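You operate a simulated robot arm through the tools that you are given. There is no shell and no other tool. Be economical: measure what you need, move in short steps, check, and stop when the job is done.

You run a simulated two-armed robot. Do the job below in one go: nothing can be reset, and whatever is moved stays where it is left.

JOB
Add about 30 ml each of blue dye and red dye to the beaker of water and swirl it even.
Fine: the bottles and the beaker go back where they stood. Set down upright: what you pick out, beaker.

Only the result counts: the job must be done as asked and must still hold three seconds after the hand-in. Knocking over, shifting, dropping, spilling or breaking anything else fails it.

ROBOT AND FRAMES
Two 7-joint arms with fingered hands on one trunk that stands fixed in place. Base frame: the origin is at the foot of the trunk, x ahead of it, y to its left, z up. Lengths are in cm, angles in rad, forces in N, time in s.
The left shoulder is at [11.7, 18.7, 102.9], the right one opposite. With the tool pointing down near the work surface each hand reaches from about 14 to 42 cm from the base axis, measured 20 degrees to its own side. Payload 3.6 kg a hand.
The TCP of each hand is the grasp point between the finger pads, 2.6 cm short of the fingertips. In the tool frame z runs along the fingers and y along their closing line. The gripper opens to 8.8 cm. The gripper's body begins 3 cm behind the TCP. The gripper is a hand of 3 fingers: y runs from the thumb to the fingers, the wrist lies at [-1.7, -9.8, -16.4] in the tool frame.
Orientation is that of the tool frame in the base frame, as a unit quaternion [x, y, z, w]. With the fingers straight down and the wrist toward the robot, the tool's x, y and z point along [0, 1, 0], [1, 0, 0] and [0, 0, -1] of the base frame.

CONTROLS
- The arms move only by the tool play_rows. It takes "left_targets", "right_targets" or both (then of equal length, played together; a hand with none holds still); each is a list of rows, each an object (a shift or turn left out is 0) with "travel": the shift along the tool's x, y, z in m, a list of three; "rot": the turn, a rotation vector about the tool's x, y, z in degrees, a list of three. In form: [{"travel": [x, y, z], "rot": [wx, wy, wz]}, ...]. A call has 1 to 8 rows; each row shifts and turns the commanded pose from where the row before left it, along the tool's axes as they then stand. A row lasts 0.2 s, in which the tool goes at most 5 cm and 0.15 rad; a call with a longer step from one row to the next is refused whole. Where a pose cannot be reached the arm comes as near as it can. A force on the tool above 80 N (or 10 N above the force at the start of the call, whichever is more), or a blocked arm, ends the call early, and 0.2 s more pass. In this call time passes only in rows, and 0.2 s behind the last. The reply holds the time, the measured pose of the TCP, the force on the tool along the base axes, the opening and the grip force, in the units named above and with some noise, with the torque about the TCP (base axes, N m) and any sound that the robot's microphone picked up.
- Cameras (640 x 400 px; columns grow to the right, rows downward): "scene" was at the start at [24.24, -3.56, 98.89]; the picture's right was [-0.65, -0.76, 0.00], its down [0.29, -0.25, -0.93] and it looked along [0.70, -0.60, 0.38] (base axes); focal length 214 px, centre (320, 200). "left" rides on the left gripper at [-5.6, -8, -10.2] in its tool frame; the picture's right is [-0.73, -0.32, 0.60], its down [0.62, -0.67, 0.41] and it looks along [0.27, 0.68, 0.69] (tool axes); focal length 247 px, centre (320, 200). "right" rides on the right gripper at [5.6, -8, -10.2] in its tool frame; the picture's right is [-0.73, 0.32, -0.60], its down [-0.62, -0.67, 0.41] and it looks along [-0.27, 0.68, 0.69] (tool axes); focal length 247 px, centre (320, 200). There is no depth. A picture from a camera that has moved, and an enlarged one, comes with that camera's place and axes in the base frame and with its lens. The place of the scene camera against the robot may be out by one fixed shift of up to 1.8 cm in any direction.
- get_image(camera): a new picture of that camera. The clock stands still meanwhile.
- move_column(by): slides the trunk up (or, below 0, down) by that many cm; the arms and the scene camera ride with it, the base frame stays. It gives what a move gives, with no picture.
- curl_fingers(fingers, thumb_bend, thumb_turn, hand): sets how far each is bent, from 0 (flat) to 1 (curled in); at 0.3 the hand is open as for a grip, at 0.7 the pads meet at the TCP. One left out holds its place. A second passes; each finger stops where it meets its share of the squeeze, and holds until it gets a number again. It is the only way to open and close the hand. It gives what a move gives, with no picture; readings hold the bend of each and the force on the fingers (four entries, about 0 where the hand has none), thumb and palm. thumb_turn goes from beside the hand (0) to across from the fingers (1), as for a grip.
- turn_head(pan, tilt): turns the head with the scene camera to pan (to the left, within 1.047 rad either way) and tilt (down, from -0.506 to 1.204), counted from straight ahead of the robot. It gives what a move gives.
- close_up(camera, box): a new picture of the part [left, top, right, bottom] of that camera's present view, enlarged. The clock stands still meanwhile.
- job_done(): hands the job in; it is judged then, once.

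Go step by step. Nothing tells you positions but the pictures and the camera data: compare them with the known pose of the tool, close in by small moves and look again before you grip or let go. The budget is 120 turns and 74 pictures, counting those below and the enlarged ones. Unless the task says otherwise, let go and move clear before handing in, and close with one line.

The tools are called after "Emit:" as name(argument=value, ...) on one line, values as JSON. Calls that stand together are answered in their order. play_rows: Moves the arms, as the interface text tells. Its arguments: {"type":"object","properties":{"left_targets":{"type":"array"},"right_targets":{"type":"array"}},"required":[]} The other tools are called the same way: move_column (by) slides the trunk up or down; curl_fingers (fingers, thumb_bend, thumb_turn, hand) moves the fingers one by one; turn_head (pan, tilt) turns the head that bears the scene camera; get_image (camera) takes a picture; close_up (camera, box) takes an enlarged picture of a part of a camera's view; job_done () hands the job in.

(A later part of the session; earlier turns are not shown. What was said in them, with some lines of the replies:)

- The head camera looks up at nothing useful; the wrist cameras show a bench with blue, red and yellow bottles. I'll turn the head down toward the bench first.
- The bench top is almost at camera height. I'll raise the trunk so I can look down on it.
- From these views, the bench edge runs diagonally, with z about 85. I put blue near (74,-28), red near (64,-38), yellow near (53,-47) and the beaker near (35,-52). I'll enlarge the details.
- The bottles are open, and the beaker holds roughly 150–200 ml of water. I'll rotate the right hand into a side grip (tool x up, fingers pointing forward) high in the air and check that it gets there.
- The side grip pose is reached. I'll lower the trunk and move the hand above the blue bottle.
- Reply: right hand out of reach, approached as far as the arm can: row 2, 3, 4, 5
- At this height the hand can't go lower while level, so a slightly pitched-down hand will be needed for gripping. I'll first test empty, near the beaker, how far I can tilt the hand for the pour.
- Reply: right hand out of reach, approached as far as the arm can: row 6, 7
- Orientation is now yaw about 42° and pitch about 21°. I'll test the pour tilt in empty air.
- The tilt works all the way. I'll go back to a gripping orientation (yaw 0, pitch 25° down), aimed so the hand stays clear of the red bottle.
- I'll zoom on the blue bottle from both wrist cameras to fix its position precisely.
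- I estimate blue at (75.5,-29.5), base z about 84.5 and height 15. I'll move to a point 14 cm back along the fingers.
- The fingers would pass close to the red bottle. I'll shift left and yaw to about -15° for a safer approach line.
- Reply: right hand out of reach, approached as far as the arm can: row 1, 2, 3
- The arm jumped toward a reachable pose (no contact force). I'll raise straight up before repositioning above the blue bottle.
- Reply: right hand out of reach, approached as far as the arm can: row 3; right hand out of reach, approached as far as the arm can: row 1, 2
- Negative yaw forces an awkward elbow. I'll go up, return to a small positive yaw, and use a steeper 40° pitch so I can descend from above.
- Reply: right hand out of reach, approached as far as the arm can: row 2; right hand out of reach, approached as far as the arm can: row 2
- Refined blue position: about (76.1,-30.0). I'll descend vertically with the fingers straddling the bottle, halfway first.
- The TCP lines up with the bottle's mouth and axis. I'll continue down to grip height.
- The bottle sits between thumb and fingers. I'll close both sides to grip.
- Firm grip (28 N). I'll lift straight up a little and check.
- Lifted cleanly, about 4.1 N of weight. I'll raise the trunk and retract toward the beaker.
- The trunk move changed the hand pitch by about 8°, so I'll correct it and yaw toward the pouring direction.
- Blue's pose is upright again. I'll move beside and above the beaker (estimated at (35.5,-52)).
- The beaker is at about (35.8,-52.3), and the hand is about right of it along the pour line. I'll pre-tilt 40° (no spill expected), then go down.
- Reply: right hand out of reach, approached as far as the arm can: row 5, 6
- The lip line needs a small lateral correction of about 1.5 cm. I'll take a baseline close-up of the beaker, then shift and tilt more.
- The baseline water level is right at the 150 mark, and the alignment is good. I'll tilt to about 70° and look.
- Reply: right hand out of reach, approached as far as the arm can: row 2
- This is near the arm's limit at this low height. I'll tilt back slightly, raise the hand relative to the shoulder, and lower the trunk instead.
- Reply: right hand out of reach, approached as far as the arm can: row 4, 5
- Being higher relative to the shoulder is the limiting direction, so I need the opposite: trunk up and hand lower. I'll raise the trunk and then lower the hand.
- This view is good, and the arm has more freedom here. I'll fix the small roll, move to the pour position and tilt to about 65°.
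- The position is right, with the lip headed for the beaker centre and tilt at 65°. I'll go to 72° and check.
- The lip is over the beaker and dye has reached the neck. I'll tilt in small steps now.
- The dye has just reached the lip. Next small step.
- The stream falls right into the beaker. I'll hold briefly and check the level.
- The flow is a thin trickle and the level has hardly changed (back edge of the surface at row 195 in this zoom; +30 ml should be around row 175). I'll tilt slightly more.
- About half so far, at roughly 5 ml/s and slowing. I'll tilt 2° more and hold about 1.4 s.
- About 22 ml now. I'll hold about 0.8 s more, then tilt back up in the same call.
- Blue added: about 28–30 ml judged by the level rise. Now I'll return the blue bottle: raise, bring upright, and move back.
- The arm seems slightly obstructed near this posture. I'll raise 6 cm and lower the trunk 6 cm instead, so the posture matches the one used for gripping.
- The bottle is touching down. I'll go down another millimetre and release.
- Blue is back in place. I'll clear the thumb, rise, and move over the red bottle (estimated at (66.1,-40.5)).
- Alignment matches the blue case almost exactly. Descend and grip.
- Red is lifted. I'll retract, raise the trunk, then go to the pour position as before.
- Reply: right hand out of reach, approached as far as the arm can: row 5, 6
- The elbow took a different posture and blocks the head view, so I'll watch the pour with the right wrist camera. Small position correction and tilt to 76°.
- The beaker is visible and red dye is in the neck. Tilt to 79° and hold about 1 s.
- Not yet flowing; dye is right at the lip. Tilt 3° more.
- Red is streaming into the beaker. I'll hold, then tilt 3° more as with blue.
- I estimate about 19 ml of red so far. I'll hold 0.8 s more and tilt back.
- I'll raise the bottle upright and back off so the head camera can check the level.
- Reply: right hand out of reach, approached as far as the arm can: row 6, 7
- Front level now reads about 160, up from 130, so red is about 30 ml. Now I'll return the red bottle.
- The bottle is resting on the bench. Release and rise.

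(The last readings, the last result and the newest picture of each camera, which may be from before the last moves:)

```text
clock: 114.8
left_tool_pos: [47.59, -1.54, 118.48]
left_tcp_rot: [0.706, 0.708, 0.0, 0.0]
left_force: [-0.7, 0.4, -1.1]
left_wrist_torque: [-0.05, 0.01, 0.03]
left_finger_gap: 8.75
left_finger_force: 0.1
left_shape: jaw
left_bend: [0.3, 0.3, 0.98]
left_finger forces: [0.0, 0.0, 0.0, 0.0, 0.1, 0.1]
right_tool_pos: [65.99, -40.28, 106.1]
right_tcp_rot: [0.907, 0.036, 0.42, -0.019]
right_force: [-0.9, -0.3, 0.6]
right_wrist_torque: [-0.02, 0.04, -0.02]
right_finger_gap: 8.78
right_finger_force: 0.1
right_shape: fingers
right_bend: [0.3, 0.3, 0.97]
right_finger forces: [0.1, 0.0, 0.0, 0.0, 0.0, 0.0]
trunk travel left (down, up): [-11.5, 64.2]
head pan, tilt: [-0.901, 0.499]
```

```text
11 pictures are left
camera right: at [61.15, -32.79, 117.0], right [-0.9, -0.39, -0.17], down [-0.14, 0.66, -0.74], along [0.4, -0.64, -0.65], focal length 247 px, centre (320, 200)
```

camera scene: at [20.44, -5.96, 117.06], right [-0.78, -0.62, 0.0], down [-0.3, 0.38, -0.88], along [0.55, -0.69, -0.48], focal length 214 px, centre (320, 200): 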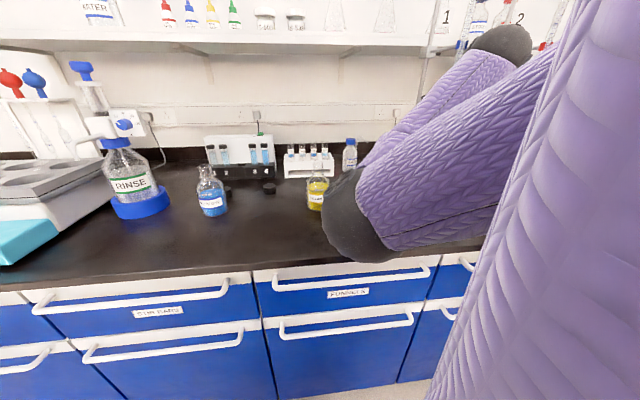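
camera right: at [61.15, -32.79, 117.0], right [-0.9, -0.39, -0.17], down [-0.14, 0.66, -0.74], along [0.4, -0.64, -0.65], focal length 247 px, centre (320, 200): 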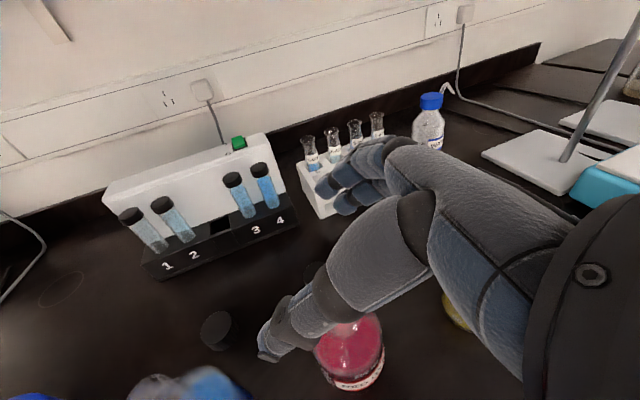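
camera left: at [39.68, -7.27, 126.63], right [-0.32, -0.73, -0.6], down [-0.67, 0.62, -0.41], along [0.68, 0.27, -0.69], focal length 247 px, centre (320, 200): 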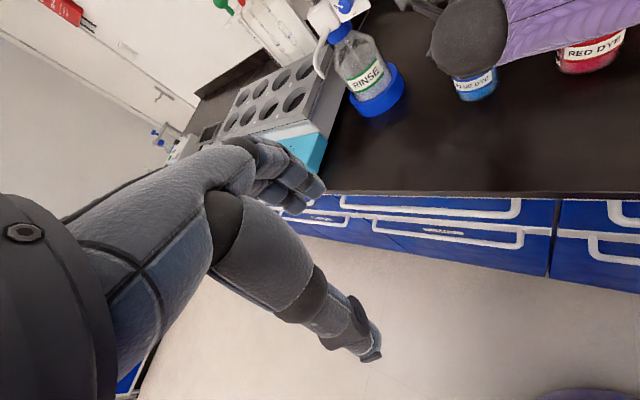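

Red is back and the hand is clear. Next is the beaker: I'll move above it at z about 106.

Emit:
play_rows(right_targets=[{"travel": [-0.024, 0.0119, -0.034]}, {"travel": [-0.0275, 0.0119, -0.0322]}, {"travel": [-0.0275, 0.0119, -0.0322]}, {"travel": [-0.0275, 0.0119, -0.0322]}, {"travel": [-0.0275, 0.0119, -0.0322]}, {"travel": [-0.0275, 0.0119, -0.0322]}, {"travel": [-0.0275, 0.0119, -0.0322]}, {"travel": [-0.0275, 0.0119, -0.0322]}])

```text
clock: 116.6
left_tool_pos: [47.47, -1.63, 118.48]
left_tcp_rot: [0.707, 0.707, 0.0, 0.0]
left_force: [0.3, -0.3, -0.4]
left_wrist_torque: [0.0, -0.04, 0.01]
left_finger_gap: 8.78
left_finger_force: 0.1
left_shape: jaw
left_bend: [0.3, 0.3, 0.98]
left_finger forces: [0.0, 0.1, 0.1, 0.2, 0.1, 0.0]
right_tool_pos: [33.02, -52.73, 106.27]
right_tcp_rot: [0.906, 0.035, 0.421, -0.019]
right_force: [-0.2, 0.6, -0.1]
right_wrist_torque: [-0.02, -0.02, -0.01]
right_finger_gap: 8.78
right_finger_force: 0.1
right_shape: fingers
right_bend: [0.3, 0.3, 0.97]
right_finger forces: [0.0, 0.0, 0.0, 0.0, 0.0, 0.0]
trunk travel left (down, up): [-11.5, 64.2]
head pan, tilt: [-0.901, 0.499]
```

Good, reachable without limits. I'll look through the right camera to refine the beaker position.

Emit:
get_image(camera="right")

```text
10 pictures are left
camera right: at [28.15, -45.2, 117.18], right [-0.9, -0.39, -0.18], down [-0.14, 0.66, -0.74], along [0.41, -0.64, -0.65], focal length 247 px, centre (320, 200)
```

right: 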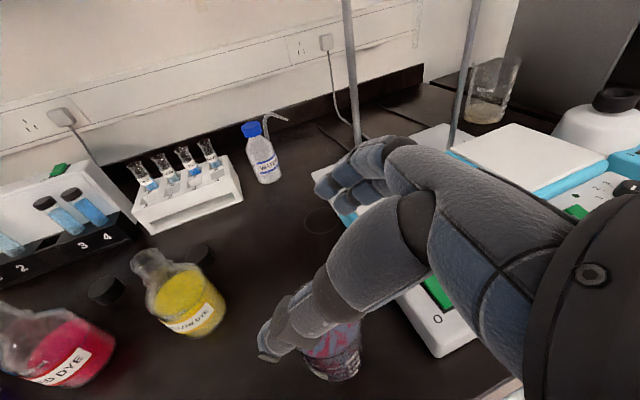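

The beaker is at about (35.6,-52.4). I'll adjust yaw to 10°, move over it, and lower to just above the rim.

Emit:
play_rows(right_targets=[{"rot": [3.83, 0, -3.2]}, {"travel": [0.0129, 0.0014, 0.0153]}, {"travel": [-0.0217, 0, 0.0182]}, {"travel": [-0.0217, 0, 0.0182]}, {"travel": [-0.0217, 0, 0.0182]}])

Emit:
get_image(camera="right")

```text
clock: 117.8
left_tool_pos: [47.55, -1.58, 118.5]
left_tcp_rot: [0.707, 0.707, 0.001, 0.0]
left_force: [0.5, -0.5, -0.6]
left_wrist_torque: [-0.04, 0.02, 0.04]
left_finger_gap: 8.79
left_finger_force: 0.0
left_shape: jaw
left_bend: [0.3, 0.3, 0.98]
left_finger forces: [0.0, 0.0, 0.1, 0.0, 0.1, 0.0]
right_tool_pos: [35.25, -53.59, 98.33]
right_tcp_rot: [0.904, 0.075, 0.419, -0.038]
right_force: [0.3, -0.2, 0.1]
right_wrist_torque: [-0.05, 0.0, 0.01]
right_finger_gap: 8.82
right_finger_force: 0.1
right_shape: fingers
right_bend: [0.3, 0.3, 0.97]
right_finger forces: [0.0, 0.0, 0.0, 0.1, 0.0, 0.1]
right hand out of reach, approached as far as the arm can: row 5
trunk travel left (down, up): [-11.5, 64.2]
head pan, tilt: [-0.901, 0.499]
```

```text
9 pictures are left
camera right: at [29.81, -46.55, 109.28], right [-0.87, -0.47, -0.18], down [-0.2, 0.64, -0.74], along [0.46, -0.6, -0.65], focal length 247 px, centre (320, 200)
```

right: 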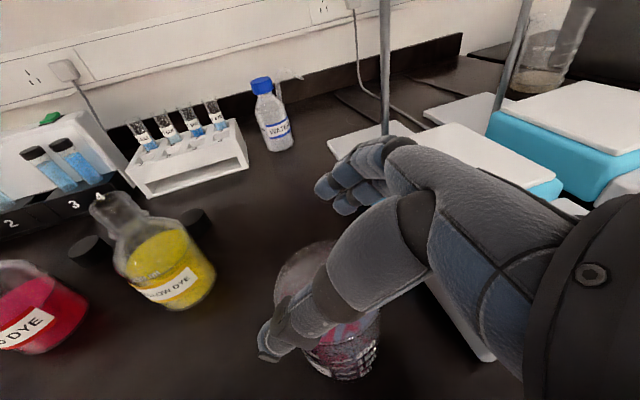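

The arm nears a limit here at this pitch. I'll raise a bit and use a steeper pitch (55°).

Emit:
play_rows(right_targets=[{"travel": [0.023, 0, -0.0193]}, {"rot": [0, -7.5, 0]}, {"rot": [0, -7.5, 0]}, {"travel": [0, -0.011, 0]}, {"travel": [-0.0172, 0, 0.0246]}])

```text
clock: 119.0
left_tool_pos: [47.61, -1.62, 118.53]
left_tcp_rot: [0.707, 0.707, 0.001, 0.0]
left_force: [0.5, -0.2, 0.1]
left_wrist_torque: [-0.02, -0.01, 0.0]
left_finger_gap: 8.76
left_finger_force: 0.2
left_shape: jaw
left_bend: [0.3, 0.3, 0.98]
left_finger forces: [0.1, 0.0, 0.0, 0.1, 0.1, 0.0]
right_tool_pos: [35.12, -52.42, 98.4]
right_tcp_rot: [0.951, 0.078, 0.298, -0.027]
right_force: [-0.2, -0.6, 0.3]
right_wrist_torque: [-0.01, 0.0, -0.02]
right_finger_gap: 8.82
right_finger_force: 0.1
right_shape: fingers
right_bend: [0.3, 0.3, 0.97]
right_finger forces: [0.0, 0.1, 0.0, 0.0, 0.0, 0.0]
trunk travel left (down, up): [-11.5, 64.2]
head pan, tilt: [-0.901, 0.499]
```

That works. Checking the alignment above the rim.

Emit:
get_image(camera="right")

```text
8 pictures are left
camera right: at [32.63, -44.94, 110.03], right [-0.88, -0.47, 0.07], down [-0.38, 0.61, -0.69], along [0.28, -0.64, -0.72], focal length 247 px, centre (320, 200)
```

right: 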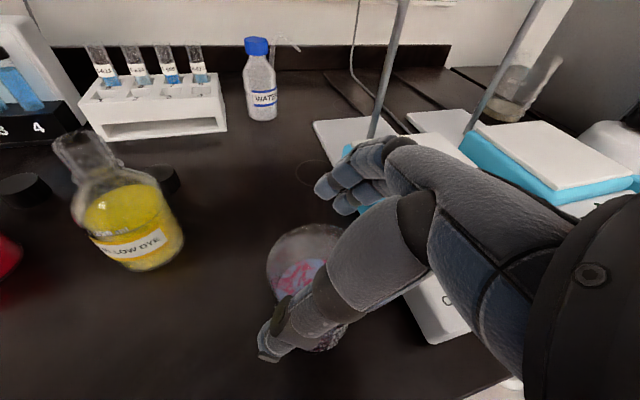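

The rim sits about 1 cm farther toward the fingers than the hand centre. I'll shift and go down to rim level, then recheck.

Emit:
play_rows(right_targets=[{"travel": [0.0025, 0.0095, 0.0017]}, {"travel": [-0.0115, 0, 0.0164]}, {"travel": [-0.0086, 0, 0.0123]}])

Emit:
get_image(camera="right")

```text
clock: 119.8
left_tool_pos: [47.55, -1.51, 118.44]
left_tcp_rot: [0.707, 0.707, 0.0, 0.0]
left_force: [-0.1, -0.4, 0.5]
left_wrist_torque: [-0.02, 0.01, -0.01]
left_finger_gap: 8.78
left_finger_force: 0.1
left_shape: jaw
left_bend: [0.3, 0.3, 0.98]
left_finger forces: [0.0, 0.1, 0.1, 0.1, 0.0, 0.0]
right_tool_pos: [35.46, -53.38, 94.82]
right_tcp_rot: [0.951, 0.079, 0.297, -0.026]
right_force: [-0.2, 0.9, -0.3]
right_wrist_torque: [0.0, 0.02, 0.0]
right_finger_gap: 8.85
right_finger_force: 0.4
right_shape: fingers
right_bend: [0.3, 0.3, 0.97]
right_finger forces: [0.1, 0.0, 0.0, 0.0, 0.4, 0.0]
trunk travel left (down, up): [-11.5, 64.2]
head pan, tilt: [-0.901, 0.499]
```

```text
7 pictures are left
camera right: at [32.93, -45.79, 106.44], right [-0.88, -0.47, 0.07], down [-0.38, 0.61, -0.69], along [0.28, -0.64, -0.72], focal length 247 px, centre (320, 200)
```

right: 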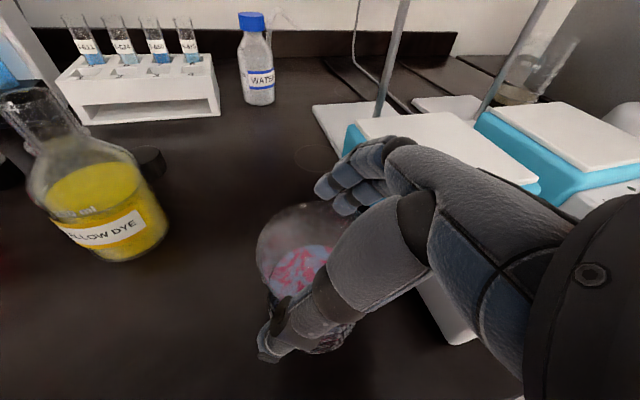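

Nearly centred, with the thumb just brushing the rim. I'll shift 3 mm away and lower to grip height.

Emit:
play_rows(right_targets=[{"travel": [0, -0.003, 0]}, {"travel": [-0.0063, 0, 0.009]}, {"travel": [-0.0063, 0, 0.009]}, {"travel": [-0.0063, 0, 0.009]}])

Emit:
get_image(camera="right")

```text
clock: 120.8
left_tool_pos: [47.37, -1.42, 118.61]
left_tcp_rot: [0.707, 0.707, 0.0, 0.001]
left_force: [0.0, -0.1, 0.4]
left_wrist_torque: [0.05, 0.0, 0.05]
left_finger_gap: 8.79
left_finger_force: 0.1
left_shape: jaw
left_bend: [0.3, 0.3, 0.98]
left_finger forces: [0.1, 0.0, 0.1, 0.1, 0.0, 0.0]
right_tool_pos: [35.9, -54.02, 92.47]
right_tcp_rot: [0.95, 0.08, 0.3, -0.025]
right_force: [-5.2, 7.2, 19.5]
right_wrist_torque: [0.44, 0.17, 0.06]
right_finger_gap: 9.23
right_finger_force: 9.0
right_shape: fingers
right_bend: [0.3, 0.29, 0.95]
right_finger forces: [0.0, 0.0, 0.0, 0.1, 17.8, 0.0]
right hand out of reach, approached as far as the arm can: row 2, 3, 4
trunk travel left (down, up): [-11.5, 64.2]
head pan, tilt: [-0.901, 0.499]
```

```text
6 pictures are left
camera right: at [33.32, -46.44, 103.9], right [-0.88, -0.47, 0.07], down [-0.38, 0.61, -0.69], along [0.29, -0.64, -0.72], focal length 247 px, centre (320, 200)
```

right: 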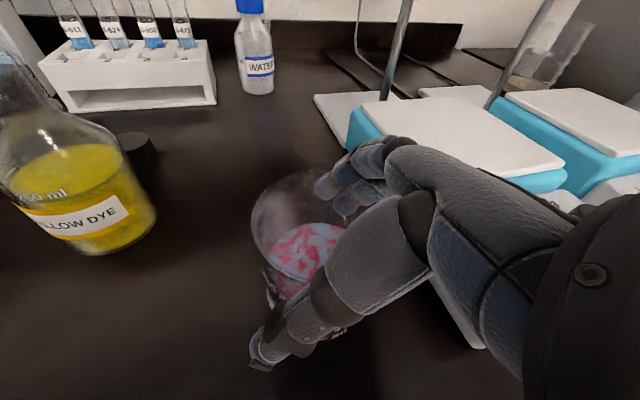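

The reach drift pressed the thumb onto the rim, so I'm backing straight up immediately.

Emit:
play_rows(right_targets=[{"travel": [0.0115, 0, -0.0164]}, {"travel": [0.0172, 0, -0.0246]}, {"travel": [0.0172, 0, -0.0246]}])

Emit:
get_image(camera="right")

```text
clock: 121.6
left_tool_pos: [47.52, -1.57, 118.37]
left_tcp_rot: [0.707, 0.707, 0.0, 0.0]
left_force: [0.1, 0.7, -0.6]
left_wrist_torque: [0.04, -0.01, 0.0]
left_finger_gap: 8.79
left_finger_force: 0.1
left_shape: jaw
left_bend: [0.3, 0.3, 0.98]
left_finger forces: [0.1, 0.1, 0.1, 0.1, 0.1, 0.0]
right_tool_pos: [35.98, -54.21, 100.21]
right_tcp_rot: [0.951, 0.079, 0.298, -0.026]
right_force: [0.1, 0.2, -0.5]
right_wrist_torque: [-0.03, -0.01, -0.01]
right_finger_gap: 8.85
right_finger_force: 0.2
right_shape: fingers
right_bend: [0.3, 0.3, 0.97]
right_finger forces: [0.0, 0.0, 0.1, 0.0, 0.0, 0.0]
trunk travel left (down, up): [-11.5, 64.2]
head pan, tilt: [-0.901, 0.499]
```

```text
5 pictures are left
camera right: at [33.42, -46.59, 111.77], right [-0.88, -0.47, 0.07], down [-0.38, 0.61, -0.69], along [0.28, -0.63, -0.72], focal length 247 px, centre (320, 200)
```

right: 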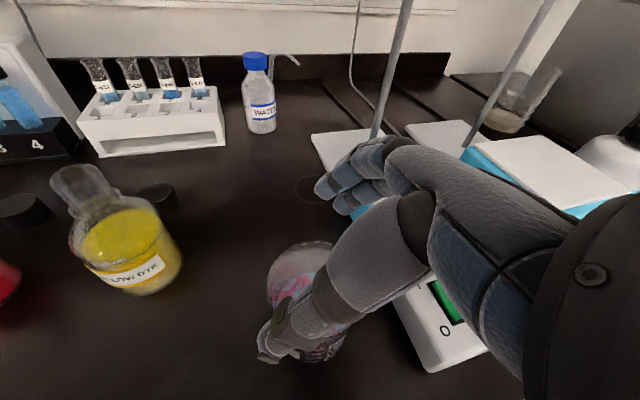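

The beaker stayed upright but may have slid about 1 cm; its rim seems to be nearer z 95.5. I'll change to a top-down grasp, which the arm handles better with the trunk raised: trunk up first.

Emit:
play_rows(right_targets=[{"travel": [0.0172, 0, -0.0246]}, {"travel": [0.0172, 0, -0.0246]}])

Emit:
move_column(by=30)

Emit:
play_rows(right_targets=[{"rot": [0, -7, 0]}, {"rot": [0, -7, 0]}, {"rot": [0, -7, 0]}, {"rot": [0, -7, 0]}, {"rot": [0, -7, 0]}, {"rot": [0, 0, -6.7]}, {"rot": [0, 0, -6.7]}, {"rot": [0, 0, -6.7]}])

```text
clock: 122.2
left_tool_pos: [47.46, -1.6, 118.53]
left_tcp_rot: [0.707, 0.707, 0.0, 0.0]
left_force: [0.4, 0.0, 0.1]
left_wrist_torque: [0.0, 0.02, 0.0]
left_finger_gap: 8.77
left_finger_force: 0.1
left_shape: jaw
left_bend: [0.3, 0.3, 0.98]
left_finger forces: [0.0, 0.0, 0.1, 0.0, 0.0, 0.0]
right_tool_pos: [35.96, -54.22, 106.12]
right_tcp_rot: [0.951, 0.078, 0.297, -0.027]
right_force: [1.0, -0.7, -0.3]
right_wrist_torque: [-0.02, -0.02, 0.0]
right_finger_gap: 8.85
right_finger_force: 0.1
right_shape: fingers
right_bend: [0.3, 0.3, 0.97]
right_finger forces: [0.1, 0.1, 0.0, 0.1, 0.0, 0.0]
trunk travel left (down, up): [-11.5, 64.2]
head pan, tilt: [-0.901, 0.499]
```

```text
clock: 125.2
left_tool_pos: [47.58, -1.51, 148.43]
left_tcp_rot: [0.708, 0.707, 0.001, 0.0]
left_force: [-0.9, 0.1, 0.7]
left_wrist_torque: [0.0, -0.02, 0.02]
left_finger_gap: 8.78
left_finger_force: 0.1
left_shape: jaw
left_bend: [0.3, 0.3, 0.98]
left_finger forces: [0.1, 0.0, 0.1, 0.1, 0.1, 0.0]
right_tool_pos: [36.08, -54.24, 135.86]
right_tcp_rot: [0.951, 0.079, 0.298, -0.026]
right_force: [0.3, -0.4, -1.0]
right_wrist_torque: [0.02, -0.02, -0.02]
right_finger_gap: 8.85
right_finger_force: 0.1
right_shape: fingers
right_bend: [0.3, 0.3, 0.97]
right_finger forces: [0.0, 0.1, 0.0, 0.0, 0.0, 0.0]
trunk travel left (down, up): [-41.5, 34.2]
head pan, tilt: [-0.901, 0.499]
```

```text
clock: 127.0
left_tool_pos: [47.55, -1.61, 148.41]
left_tcp_rot: [0.707, 0.707, 0.001, 0.001]
left_force: [0.3, 0.0, -0.8]
left_wrist_torque: [-0.02, 0.02, 0.04]
left_finger_gap: 8.74
left_finger_force: 0.1
left_shape: jaw
left_bend: [0.3, 0.3, 0.98]
left_finger forces: [0.0, 0.1, 0.0, 0.0, 0.0, 0.0]
right_tool_pos: [35.96, -54.19, 135.97]
right_tcp_rot: [0.966, 0.257, -0.001, -0.001]
right_force: [0.7, 0.7, 0.8]
right_wrist_torque: [-0.01, -0.01, 0.01]
right_finger_gap: 8.87
right_finger_force: 0.1
right_shape: fingers
right_bend: [0.3, 0.3, 0.97]
right_finger forces: [0.1, 0.1, 0.0, 0.0, 0.0, 0.0]
trunk travel left (down, up): [-41.5, 34.2]
head pan, tilt: [-0.901, 0.499]
```

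Tool points straight down now with no limits hit. I'll compare the beaker in the reference head-camera view.

Emit:
close_up(camera="scene", box=[362, 180, 412, 240])

```text
6.67 times, centred on (387, 210) of scene
camera zoom: at [20.41, -5.91, 117.07], right [-0.78, -0.62, 0.0], down [-0.3, 0.38, -0.88], along [0.55, -0.69, -0.48], focal length 1430 px, centre (-127, 133)
```

zoom: 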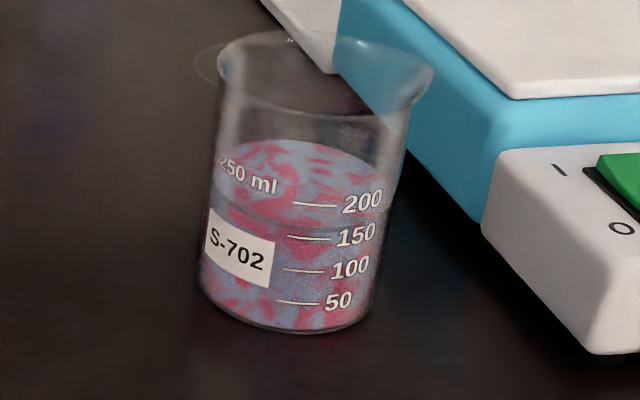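

The beaker slid by about (0.75,-1.04) cm; I'll put it back at its original spot. I'll open the hand wider for tolerance and come down toward it.

Emit:
curl_fingers(hand="right", fingers=0.17, thumb_bend=0.17)

Emit:
play_rows(right_targets=[{"travel": [0.0008, -0.0004, 0.045]}, {"travel": [0.0008, -0.0004, 0.045]}, {"travel": [0.0008, -0.0004, 0.045]}, {"travel": [0.0008, -0.0004, 0.045]}, {"travel": [0.0008, -0.0004, 0.045]}, {"travel": [0.0008, -0.0004, 0.045]}, {"travel": [0.0008, -0.0004, 0.045]}, {"travel": [0.0008, -0.0004, 0.035]}])

Emit:
get_image(camera="right")

```text
clock: 128.0
left_tool_pos: [47.57, -1.61, 148.48]
left_tcp_rot: [0.707, 0.707, -0.001, 0.0]
left_force: [0.6, -0.1, -0.2]
left_wrist_torque: [0.03, 0.0, 0.01]
left_finger_gap: 8.8
left_finger_force: 0.0
left_shape: jaw
left_bend: [0.3, 0.3, 0.98]
left_finger forces: [0.0, 0.0, 0.0, 0.0, 0.0, 0.0]
right_tool_pos: [36.08, -54.2, 136.04]
right_tcp_rot: [0.967, 0.256, -0.002, -0.002]
right_force: [0.4, 0.8, -0.5]
right_wrist_torque: [0.0, 0.02, -0.01]
right_finger_gap: 11.48
right_finger_force: 0.0
right_shape: fingers
right_bend: [0.17, 0.17, 0.97]
right_finger forces: [0.0, 0.1, 0.0, 0.0, 0.0, 0.0]
trunk travel left (down, up): [-41.5, 34.2]
head pan, tilt: [-0.901, 0.499]
```

```text
clock: 129.8
left_tool_pos: [47.45, -1.59, 148.52]
left_tcp_rot: [0.707, 0.707, 0.001, 0.001]
left_force: [0.2, 1.4, -0.1]
left_wrist_torque: [-0.01, 0.01, -0.01]
left_finger_gap: 8.77
left_finger_force: 0.1
left_shape: jaw
left_bend: [0.3, 0.3, 0.98]
left_finger forces: [0.0, 0.0, 0.0, 0.0, 0.1, 0.1]
right_tool_pos: [36.27, -53.62, 100.93]
right_tcp_rot: [0.967, 0.255, -0.002, -0.001]
right_force: [-0.5, 0.8, 0.2]
right_wrist_torque: [0.0, 0.01, 0.0]
right_finger_gap: 11.5
right_finger_force: 0.0
right_shape: fingers
right_bend: [0.17, 0.17, 0.97]
right_finger forces: [0.0, 0.0, 0.0, 0.0, 0.1, 0.1]
trunk travel left (down, up): [-41.5, 34.2]
head pan, tilt: [-0.901, 0.499]
```

```text
3 pictures are left
camera right: at [37.28, -44.01, 111.19], right [-0.48, -0.64, 0.6], down [-0.87, 0.27, -0.41], along [0.1, -0.72, -0.69], focal length 247 px, centre (320, 200)
```

right: 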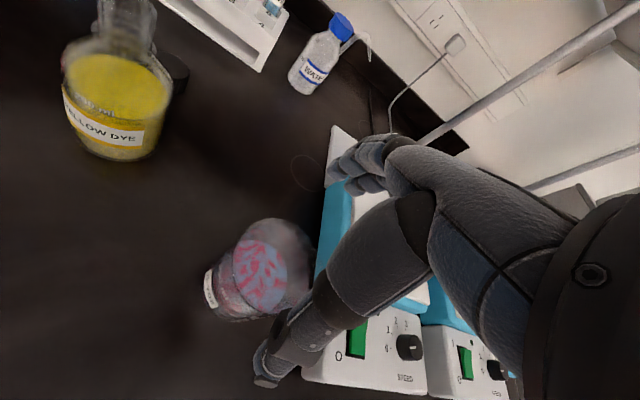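

The beaker is well within the 11.5 cm opening. I'll descend to TCP z about 92 with a small correction.

Emit:
play_rows(right_targets=[{"travel": [-0.0005, 0.002, 0.022]}, {"travel": [-0.0005, 0.002, 0.022]}, {"travel": [0, 0, 0.022]}, {"travel": [0, 0, 0.021]}])

```text
clock: 130.8
left_tool_pos: [47.58, -1.65, 148.58]
left_tcp_rot: [0.707, 0.707, 0.0, 0.0]
left_force: [0.0, -0.1, -0.5]
left_wrist_torque: [0.0, 0.03, 0.0]
left_finger_gap: 8.77
left_finger_force: 0.1
left_shape: jaw
left_bend: [0.3, 0.3, 0.98]
left_finger forces: [0.1, 0.1, 0.0, 0.0, 0.1, 0.0]
right_tool_pos: [36.39, -53.91, 92.22]
right_tcp_rot: [0.967, 0.255, -0.002, -0.003]
right_force: [0.7, -0.4, 0.4]
right_wrist_torque: [0.02, -0.01, 0.0]
right_finger_gap: 11.48
right_finger_force: 0.3
right_shape: fingers
right_bend: [0.17, 0.17, 0.97]
right_finger forces: [0.1, 0.1, 0.0, 0.0, 0.7, 0.0]
trunk travel left (down, up): [-41.5, 34.2]
head pan, tilt: [-0.901, 0.499]
```

I'll close the grip.

Emit:
curl_fingers(hand="right", fingers=0.6, thumb_bend=0.6)

```text
clock: 131.8
left_tool_pos: [47.53, -1.51, 148.52]
left_tcp_rot: [0.707, 0.707, 0.0, 0.0]
left_force: [-0.2, 0.7, -0.3]
left_wrist_torque: [-0.02, 0.01, 0.02]
left_finger_gap: 8.77
left_finger_force: 0.2
left_shape: jaw
left_bend: [0.3, 0.3, 0.98]
left_finger forces: [0.1, 0.1, 0.0, 0.0, 0.0, 0.0]
right_tool_pos: [36.42, -53.92, 92.23]
right_tcp_rot: [0.967, 0.255, 0.0, 0.001]
right_force: [3.1, -3.9, 8.0]
right_wrist_torque: [-0.58, -0.35, 0.07]
right_finger_gap: 6.43
right_finger_force: 34.5
right_shape: fingers
right_bend: [0.41, 0.55, 0.96]
right_finger forces: [22.2, 12.9, 0.0, 0.0, 33.7, 0.0]
trunk travel left (down, up): [-41.5, 34.2]
head pan, tilt: [-0.901, 0.499]
```

Gripped with about 34 N. Lift gently.

Emit:
play_rows(right_targets=[{"travel": [0, 0, -0.006]}, {"travel": [0, 0, -0.01]}, {"travel": [0, 0, -0.014]}, {"travel": [0, 0, -0.012]}, {"travel": [0, 0, -0.006]}])

Emit:
close_up(camera="scene", box=[337, 150, 437, 240])

```text
clock: 133.0
left_tool_pos: [47.55, -1.69, 148.39]
left_tcp_rot: [0.707, 0.707, 0.0, 0.0]
left_force: [0.1, -0.4, 0.7]
left_wrist_torque: [0.02, 0.02, -0.01]
left_finger_gap: 8.75
left_finger_force: 0.0
left_shape: jaw
left_bend: [0.3, 0.3, 0.98]
left_finger forces: [0.1, 0.0, 0.0, 0.1, 0.1, 0.0]
right_tool_pos: [36.39, -53.87, 97.12]
right_tcp_rot: [0.967, 0.255, -0.002, -0.002]
right_force: [0.2, 0.7, -2.8]
right_wrist_torque: [0.0, -0.01, -0.03]
right_finger_gap: 6.34
right_finger_force: 31.9
right_shape: fingers
right_bend: [0.42, 0.55, 0.96]
right_finger forces: [18.8, 10.5, 0.0, 0.0, 34.8, 0.0]
trunk travel left (down, up): [-41.5, 34.2]
head pan, tilt: [-0.901, 0.499]
```

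```text
4.44 times, centred on (387, 195) of scene
camera zoom: at [20.44, -5.91, 117.06], right [-0.78, -0.62, 0.0], down [-0.3, 0.38, -0.88], along [0.55, -0.69, -0.48], focal length 953 px, centre (22, 222)
```

zoom: 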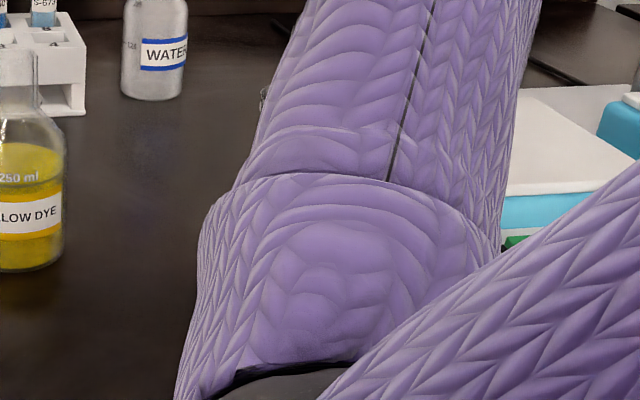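

The weight reads 2.8 N and the beaker is held. I'll raise a bit, then swirl in circles away from the hotplate.

Emit:
play_rows(right_targets=[{"travel": [0, 0, -0.015]}, {"travel": [0, 0, -0.02]}, {"travel": [0, 0, -0.015]}, {"travel": [0, 0, -0.01]}])

Emit:
play_rows(right_targets=[{"travel": [0.022, 0, 0]}, {"travel": [0.0156, -0.0156, 0]}, {"travel": [0, -0.022, 0]}, {"travel": [-0.0156, -0.0156, 0]}, {"travel": [-0.022, 0, 0]}, {"travel": [-0.0156, 0.0156, 0]}, {"travel": [0, 0.022, 0]}, {"travel": [0.0156, 0.0156, 0]}])

Emit:
play_rows(right_targets=[{"travel": [0.024, 0, 0]}, {"travel": [0.017, -0.017, 0]}, {"travel": [0, -0.024, 0]}, {"travel": [-0.017, -0.017, 0]}, {"travel": [-0.024, 0, 0]}, {"travel": [-0.017, 0.017, 0]}, {"travel": [0, 0.024, 0]}, {"travel": [0.017, 0.017, 0]}])

Emit:
play_rows(right_targets=[{"travel": [0.024, 0, 0]}, {"travel": [0.017, -0.017, 0]}, {"travel": [0, -0.024, 0]}, {"travel": [-0.017, -0.017, 0]}, {"travel": [-0.024, 0, 0]}, {"travel": [-0.017, 0.017, 0]}, {"travel": [0, 0.024, 0]}, {"travel": [0.017, 0.017, 0]}])

Emit:
get_image(camera="right")

```text
clock: 134.0
left_tool_pos: [47.57, -1.64, 148.57]
left_tcp_rot: [0.707, 0.707, 0.0, 0.0]
left_force: [0.6, 0.5, 0.3]
left_wrist_torque: [-0.02, -0.02, -0.02]
left_finger_gap: 8.78
left_finger_force: 0.1
left_shape: jaw
left_bend: [0.3, 0.3, 0.98]
left_finger forces: [0.1, 0.1, 0.1, 0.1, 0.0, 0.0]
right_tool_pos: [36.6, -54.03, 103.08]
right_tcp_rot: [0.967, 0.257, -0.002, -0.002]
right_force: [-0.3, -0.4, -2.2]
right_wrist_torque: [0.0, 0.04, -0.02]
right_finger_gap: 6.35
right_finger_force: 31.7
right_shape: fingers
right_bend: [0.42, 0.54, 0.96]
right_finger forces: [18.7, 10.3, 0.0, 0.0, 34.6, 0.0]
trunk travel left (down, up): [-41.5, 34.2]
head pan, tilt: [-0.901, 0.499]
```

```text
clock: 135.8
left_tool_pos: [47.54, -1.64, 148.56]
left_tcp_rot: [0.707, 0.707, 0.0, -0.001]
left_force: [-0.7, -1.1, 0.3]
left_wrist_torque: [0.01, -0.03, 0.0]
left_finger_gap: 8.77
left_finger_force: 0.1
left_shape: jaw
left_bend: [0.3, 0.3, 0.98]
left_finger forces: [0.0, 0.1, 0.0, 0.1, 0.1, 0.0]
right_tool_pos: [36.5, -54.09, 103.01]
right_tcp_rot: [0.967, 0.256, -0.001, -0.003]
right_force: [-0.4, -0.9, -2.0]
right_wrist_torque: [0.0, 0.03, -0.02]
right_finger_gap: 6.33
right_finger_force: 31.6
right_shape: fingers
right_bend: [0.42, 0.54, 0.96]
right_finger forces: [18.6, 10.2, 0.1, 0.0, 34.1, 0.0]
trunk travel left (down, up): [-41.5, 34.2]
head pan, tilt: [-0.901, 0.499]
```

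```text
clock: 137.6
left_tool_pos: [47.66, -1.61, 148.49]
left_tcp_rot: [0.707, 0.707, 0.001, 0.0]
left_force: [0.2, 0.1, -0.8]
left_wrist_torque: [0.0, 0.01, 0.0]
left_finger_gap: 8.79
left_finger_force: 0.0
left_shape: jaw
left_bend: [0.3, 0.3, 0.98]
left_finger forces: [0.0, 0.0, 0.0, 0.0, 0.0, 0.1]
right_tool_pos: [36.43, -53.98, 103.1]
right_tcp_rot: [0.967, 0.256, -0.002, -0.003]
right_force: [-1.0, -0.2, -3.0]
right_wrist_torque: [-0.03, -0.04, 0.03]
right_finger_gap: 6.3
right_finger_force: 30.8
right_shape: fingers
right_bend: [0.42, 0.54, 0.96]
right_finger forces: [18.2, 10.3, 0.0, 0.1, 33.5, 0.0]
trunk travel left (down, up): [-41.5, 34.2]
head pan, tilt: [-0.901, 0.499]
```

```text
clock: 139.4
left_tool_pos: [47.69, -1.51, 148.35]
left_tcp_rot: [0.708, 0.707, 0.001, 0.0]
left_force: [-0.4, 0.7, 0.4]
left_wrist_torque: [-0.01, 0.01, 0.0]
left_finger_gap: 8.75
left_finger_force: 0.0
left_shape: jaw
left_bend: [0.3, 0.3, 0.98]
left_finger forces: [0.1, 0.0, 0.0, 0.0, 0.0, 0.1]
right_tool_pos: [36.45, -54.02, 103.08]
right_tcp_rot: [0.967, 0.256, -0.001, -0.002]
right_force: [0.4, -0.6, -2.7]
right_wrist_torque: [-0.01, 0.02, 0.01]
right_finger_gap: 6.32
right_finger_force: 30.6
right_shape: fingers
right_bend: [0.42, 0.54, 0.96]
right_finger forces: [18.0, 10.5, 0.0, 0.0, 33.0, 0.1]
trunk travel left (down, up): [-41.5, 34.2]
head pan, tilt: [-0.901, 0.499]
```

```text
1 pictures are left
camera right: at [37.5, -44.43, 113.42], right [-0.48, -0.64, 0.6], down [-0.87, 0.27, -0.41], along [0.1, -0.72, -0.69], focal length 247 px, centre (320, 200)
```

right: 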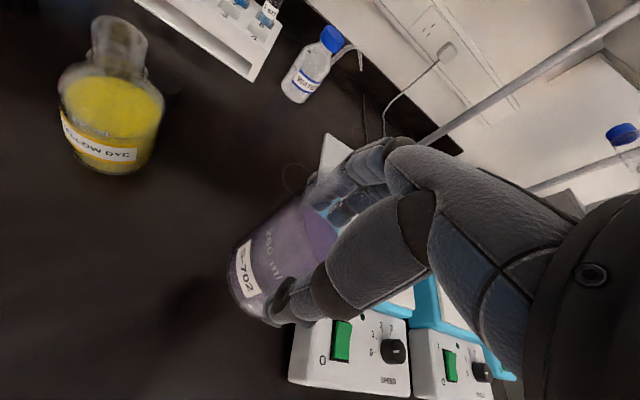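

The mixture is now an even purple. Two more swirls for certainty, then I'll position over the original spot.

Emit:
play_rows(right_targets=[{"travel": [0.024, 0, 0]}, {"travel": [0.017, -0.017, 0]}, {"travel": [0, -0.024, 0]}, {"travel": [-0.017, -0.017, 0]}, {"travel": [-0.024, 0, 0]}, {"travel": [-0.017, 0.017, 0]}, {"travel": [0, 0.024, 0]}, {"travel": [0.017, 0.017, 0]}])

Emit:
play_rows(right_targets=[{"travel": [0.022, 0, 0]}, {"travel": [0.0156, -0.0156, 0]}, {"travel": [0, -0.022, 0]}, {"travel": [-0.0156, -0.0156, 0]}, {"travel": [-0.022, 0, 0]}, {"travel": [-0.0156, 0.0156, 0]}, {"travel": [0, 0.022, 0]}, {"travel": [0.0156, 0.0156, 0]}])

Emit:
play_rows(right_targets=[{"travel": [0, -0.007, 0]}, {"travel": [0, -0.007, 0]}, {"travel": [0, 0, 0.02]}, {"travel": [0, 0, 0.025]}, {"travel": [0, 0, 0.025]}, {"travel": [0, 0, 0.02]}, {"travel": [0, 0, 0.007]}])

```text
clock: 141.2
left_tool_pos: [47.57, -1.5, 148.44]
left_tcp_rot: [0.707, 0.707, 0.0, 0.0]
left_force: [-0.5, -0.2, 0.0]
left_wrist_torque: [0.01, -0.02, 0.03]
left_finger_gap: 8.77
left_finger_force: 0.2
left_shape: jaw
left_bend: [0.3, 0.3, 0.98]
left_finger forces: [0.1, 0.0, 0.1, 0.0, 0.0, 0.0]
right_tool_pos: [36.47, -53.86, 103.07]
right_tcp_rot: [0.967, 0.256, -0.001, -0.002]
right_force: [0.8, 0.0, -2.8]
right_wrist_torque: [-0.02, 0.0, -0.01]
right_finger_gap: 6.3
right_finger_force: 30.0
right_shape: fingers
right_bend: [0.42, 0.54, 0.96]
right_finger forces: [17.5, 10.5, 0.0, 0.1, 32.4, 0.0]
trunk travel left (down, up): [-41.5, 34.2]
head pan, tilt: [-0.901, 0.499]
```

```text
clock: 143.0
left_tool_pos: [47.65, -1.55, 148.68]
left_tcp_rot: [0.707, 0.707, 0.001, 0.0]
left_force: [0.5, -0.1, 0.2]
left_wrist_torque: [0.01, -0.01, 0.0]
left_finger_gap: 8.8
left_finger_force: 0.1
left_shape: jaw
left_bend: [0.3, 0.3, 0.98]
left_finger forces: [0.0, 0.0, 0.0, 0.1, 0.0, 0.0]
right_tool_pos: [36.46, -53.98, 103.26]
right_tcp_rot: [0.967, 0.256, -0.002, -0.004]
right_force: [0.9, -0.5, -2.3]
right_wrist_torque: [0.0, 0.0, 0.0]
right_finger_gap: 6.3
right_finger_force: 29.7
right_shape: fingers
right_bend: [0.42, 0.54, 0.96]
right_finger forces: [17.3, 10.4, 0.1, 0.1, 31.8, 0.0]
trunk travel left (down, up): [-41.5, 34.2]
head pan, tilt: [-0.901, 0.499]
```

```text
clock: 144.6
left_tool_pos: [47.6, -1.62, 148.46]
left_tcp_rot: [0.707, 0.707, 0.0, -0.001]
left_force: [-0.3, 0.1, -0.2]
left_wrist_torque: [0.01, 0.02, 0.0]
left_finger_gap: 8.78
left_finger_force: 0.2
left_shape: jaw
left_bend: [0.3, 0.3, 0.98]
left_finger forces: [0.1, 0.0, 0.0, 0.0, 0.1, 0.0]
right_tool_pos: [35.73, -52.68, 93.58]
right_tcp_rot: [0.967, 0.254, -0.002, -0.002]
right_force: [-0.3, 0.4, -3.4]
right_wrist_torque: [-0.02, 0.0, 0.01]
right_finger_gap: 6.29
right_finger_force: 29.9
right_shape: fingers
right_bend: [0.42, 0.54, 0.96]
right_finger forces: [17.1, 10.5, 0.0, 0.0, 31.6, 0.0]
trunk travel left (down, up): [-41.5, 34.2]
head pan, tilt: [-0.901, 0.499]
```

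Emit:
play_rows(right_targets=[{"travel": [0, 0, 0.006]}, {"travel": [0, 0, 0.004]}])

Emit:
play_rows(right_targets=[{"travel": [0, 0, 0.0025]}])

```text
clock: 145.2
left_tool_pos: [47.67, -1.51, 148.47]
left_tcp_rot: [0.707, 0.707, 0.0, 0.0]
left_force: [-0.2, -1.1, 0.0]
left_wrist_torque: [-0.01, 0.01, -0.01]
left_finger_gap: 8.76
left_finger_force: 0.0
left_shape: jaw
left_bend: [0.3, 0.3, 0.98]
left_finger forces: [0.1, 0.1, 0.0, 0.1, 0.0, 0.0]
right_tool_pos: [35.72, -52.77, 92.67]
right_tcp_rot: [0.967, 0.256, -0.001, -0.001]
right_force: [0.1, 0.3, -0.7]
right_wrist_torque: [-0.07, 0.0, -0.03]
right_finger_gap: 6.29
right_finger_force: 30.1
right_shape: fingers
right_bend: [0.42, 0.54, 0.96]
right_finger forces: [16.9, 10.7, 0.1, 0.0, 32.1, 0.0]
trunk travel left (down, up): [-41.5, 34.2]
head pan, tilt: [-0.901, 0.499]
```

```text
clock: 145.6
left_tool_pos: [47.45, -1.42, 148.51]
left_tcp_rot: [0.707, 0.707, 0.0, 0.0]
left_force: [-0.1, 0.6, -0.1]
left_wrist_torque: [0.01, 0.02, 0.0]
left_finger_gap: 8.77
left_finger_force: 0.0
left_shape: jaw
left_bend: [0.3, 0.3, 0.98]
left_finger forces: [0.0, 0.0, 0.1, 0.0, 0.0, 0.0]
right_tool_pos: [35.71, -52.6, 92.48]
right_tcp_rot: [0.967, 0.256, 0.0, 0.0]
right_force: [-1.2, 2.3, 8.9]
right_wrist_torque: [-0.14, -0.1, -0.02]
right_finger_gap: 6.32
right_finger_force: 31.6
right_shape: fingers
right_bend: [0.42, 0.54, 0.96]
right_finger forces: [17.2, 11.2, 0.0, 0.1, 34.6, 0.0]
trunk travel left (down, up): [-41.5, 34.2]
head pan, tilt: [-0.901, 0.499]
```

The beaker is on the bench. I'll relieve the pressure, open wide, rise straight up, and use the last picture to check.

Emit:
play_rows(right_targets=[{"travel": [0, 0, -0.002]}])

Emit:
curl_fingers(hand="right", fingers=0.17, thumb_bend=0.17)

Emit:
play_rows(right_targets=[{"travel": [0, 0, -0.015]}, {"travel": [0, 0, -0.025]}, {"travel": [0, 0, -0.035]}, {"travel": [0, 0, -0.045]}, {"travel": [0, 0, -0.045]}, {"travel": [0, 0, -0.045]}, {"travel": [0, 0, -0.045]}, {"travel": [0, 0, -0.045]}])

Emit:
play_rows(right_targets=[{"travel": [0, 0, -0.045]}, {"travel": [0, 0, -0.045]}, {"travel": [0, 0, -0.045]}])

```text
clock: 146.0
left_tool_pos: [47.64, -1.55, 148.58]
left_tcp_rot: [0.707, 0.707, 0.0, 0.0]
left_force: [-0.1, -0.1, 0.0]
left_wrist_torque: [0.02, -0.03, -0.03]
left_finger_gap: 8.76
left_finger_force: 0.0
left_shape: jaw
left_bend: [0.3, 0.3, 0.98]
left_finger forces: [0.0, 0.1, 0.0, 0.0, 0.1, 0.0]
right_tool_pos: [35.72, -52.62, 92.44]
right_tcp_rot: [0.966, 0.257, -0.002, -0.001]
right_force: [1.9, -0.1, 4.3]
right_wrist_torque: [-0.25, -0.17, 0.07]
right_finger_gap: 6.31
right_finger_force: 31.6
right_shape: fingers
right_bend: [0.42, 0.54, 0.96]
right_finger forces: [18.5, 11.7, 0.0, 0.1, 32.1, 0.0]
trunk travel left (down, up): [-41.5, 34.2]
head pan, tilt: [-0.901, 0.499]
```

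```text
clock: 147.0
left_tool_pos: [47.53, -1.52, 148.55]
left_tcp_rot: [0.707, 0.707, 0.0, 0.0]
left_force: [-0.4, -0.8, -0.5]
left_wrist_torque: [-0.01, 0.0, -0.01]
left_finger_gap: 8.74
left_finger_force: 0.0
left_shape: jaw
left_bend: [0.3, 0.3, 0.98]
left_finger forces: [0.0, 0.0, 0.0, 0.1, 0.0, 0.0]
right_tool_pos: [35.66, -52.7, 92.47]
right_tcp_rot: [0.967, 0.256, -0.002, -0.001]
right_force: [-0.6, 0.7, 0.3]
right_wrist_torque: [-0.02, 0.01, -0.01]
right_finger_gap: 11.47
right_finger_force: 0.0
right_shape: fingers
right_bend: [0.17, 0.17, 0.97]
right_finger forces: [0.0, 0.0, 0.0, 0.0, 0.0, 0.1]
trunk travel left (down, up): [-41.5, 34.2]
head pan, tilt: [-0.901, 0.499]
```

```text
clock: 148.8
left_tool_pos: [47.46, -1.56, 148.56]
left_tcp_rot: [0.707, 0.707, 0.0, 0.0]
left_force: [0.3, -0.9, 0.8]
left_wrist_torque: [0.05, 0.0, 0.0]
left_finger_gap: 8.77
left_finger_force: 0.0
left_shape: jaw
left_bend: [0.3, 0.3, 0.98]
left_finger forces: [0.0, 0.0, 0.0, 0.0, 0.1, 0.0]
right_tool_pos: [35.66, -52.44, 122.37]
right_tcp_rot: [0.967, 0.256, -0.002, -0.002]
right_force: [-0.6, 0.3, -0.2]
right_wrist_torque: [-0.01, 0.0, 0.03]
right_finger_gap: 11.48
right_finger_force: 0.1
right_shape: fingers
right_bend: [0.17, 0.17, 0.97]
right_finger forces: [0.1, 0.1, 0.0, 0.0, 0.0, 0.0]
trunk travel left (down, up): [-41.5, 34.2]
head pan, tilt: [-0.901, 0.499]
```

```text
clock: 149.6
left_tool_pos: [47.43, -1.54, 148.49]
left_tcp_rot: [0.707, 0.707, 0.0, -0.001]
left_force: [-0.5, -0.2, 0.2]
left_wrist_torque: [0.02, 0.0, -0.01]
left_finger_gap: 8.75
left_finger_force: 0.0
left_shape: jaw
left_bend: [0.3, 0.3, 0.98]
left_finger forces: [0.0, 0.0, 0.0, 0.0, 0.0, 0.0]
right_tool_pos: [35.74, -52.49, 136.03]
right_tcp_rot: [0.967, 0.256, -0.002, -0.001]
right_force: [0.1, 0.3, 0.9]
right_wrist_torque: [0.01, -0.01, -0.03]
right_finger_gap: 11.49
right_finger_force: 0.1
right_shape: fingers
right_bend: [0.17, 0.17, 0.97]
right_finger forces: [0.0, 0.0, 0.1, 0.0, 0.0, 0.1]
trunk travel left (down, up): [-41.5, 34.2]
head pan, tilt: [-0.901, 0.499]
```

Emit:
close_up(camera="scene", box=[362, 180, 412, 240])

```text
6.67 times, centred on (387, 210) of scene
camera zoom: at [20.38, -5.85, 117.08], right [-0.78, -0.62, 0.0], down [-0.3, 0.37, -0.88], along [0.55, -0.69, -0.48], focal length 1430 px, centre (-127, 133)
```

zoom: 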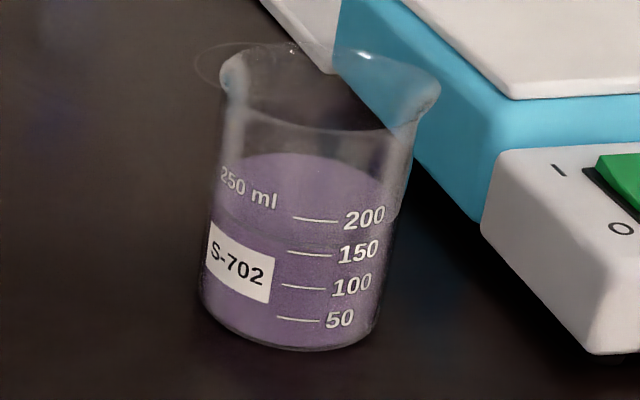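

The beaker stands upright on its original spot with an even purple mixture near the 160 mark. Both bottles are back and the hand is clear.

Emit:
job_done()

```text
The job is handed in.
```

I added about 30 ml each of blue and red dye, judged by eye from the beaker's level (roughly 28 ml blue, 31–33 ml red). The beaker is swirled to an even purple and stands upright within about 3 mm of where it started. My thumb pushed it about 1.3 cm during a first grip attempt, so I set it back. Both bottles are back where they stood.
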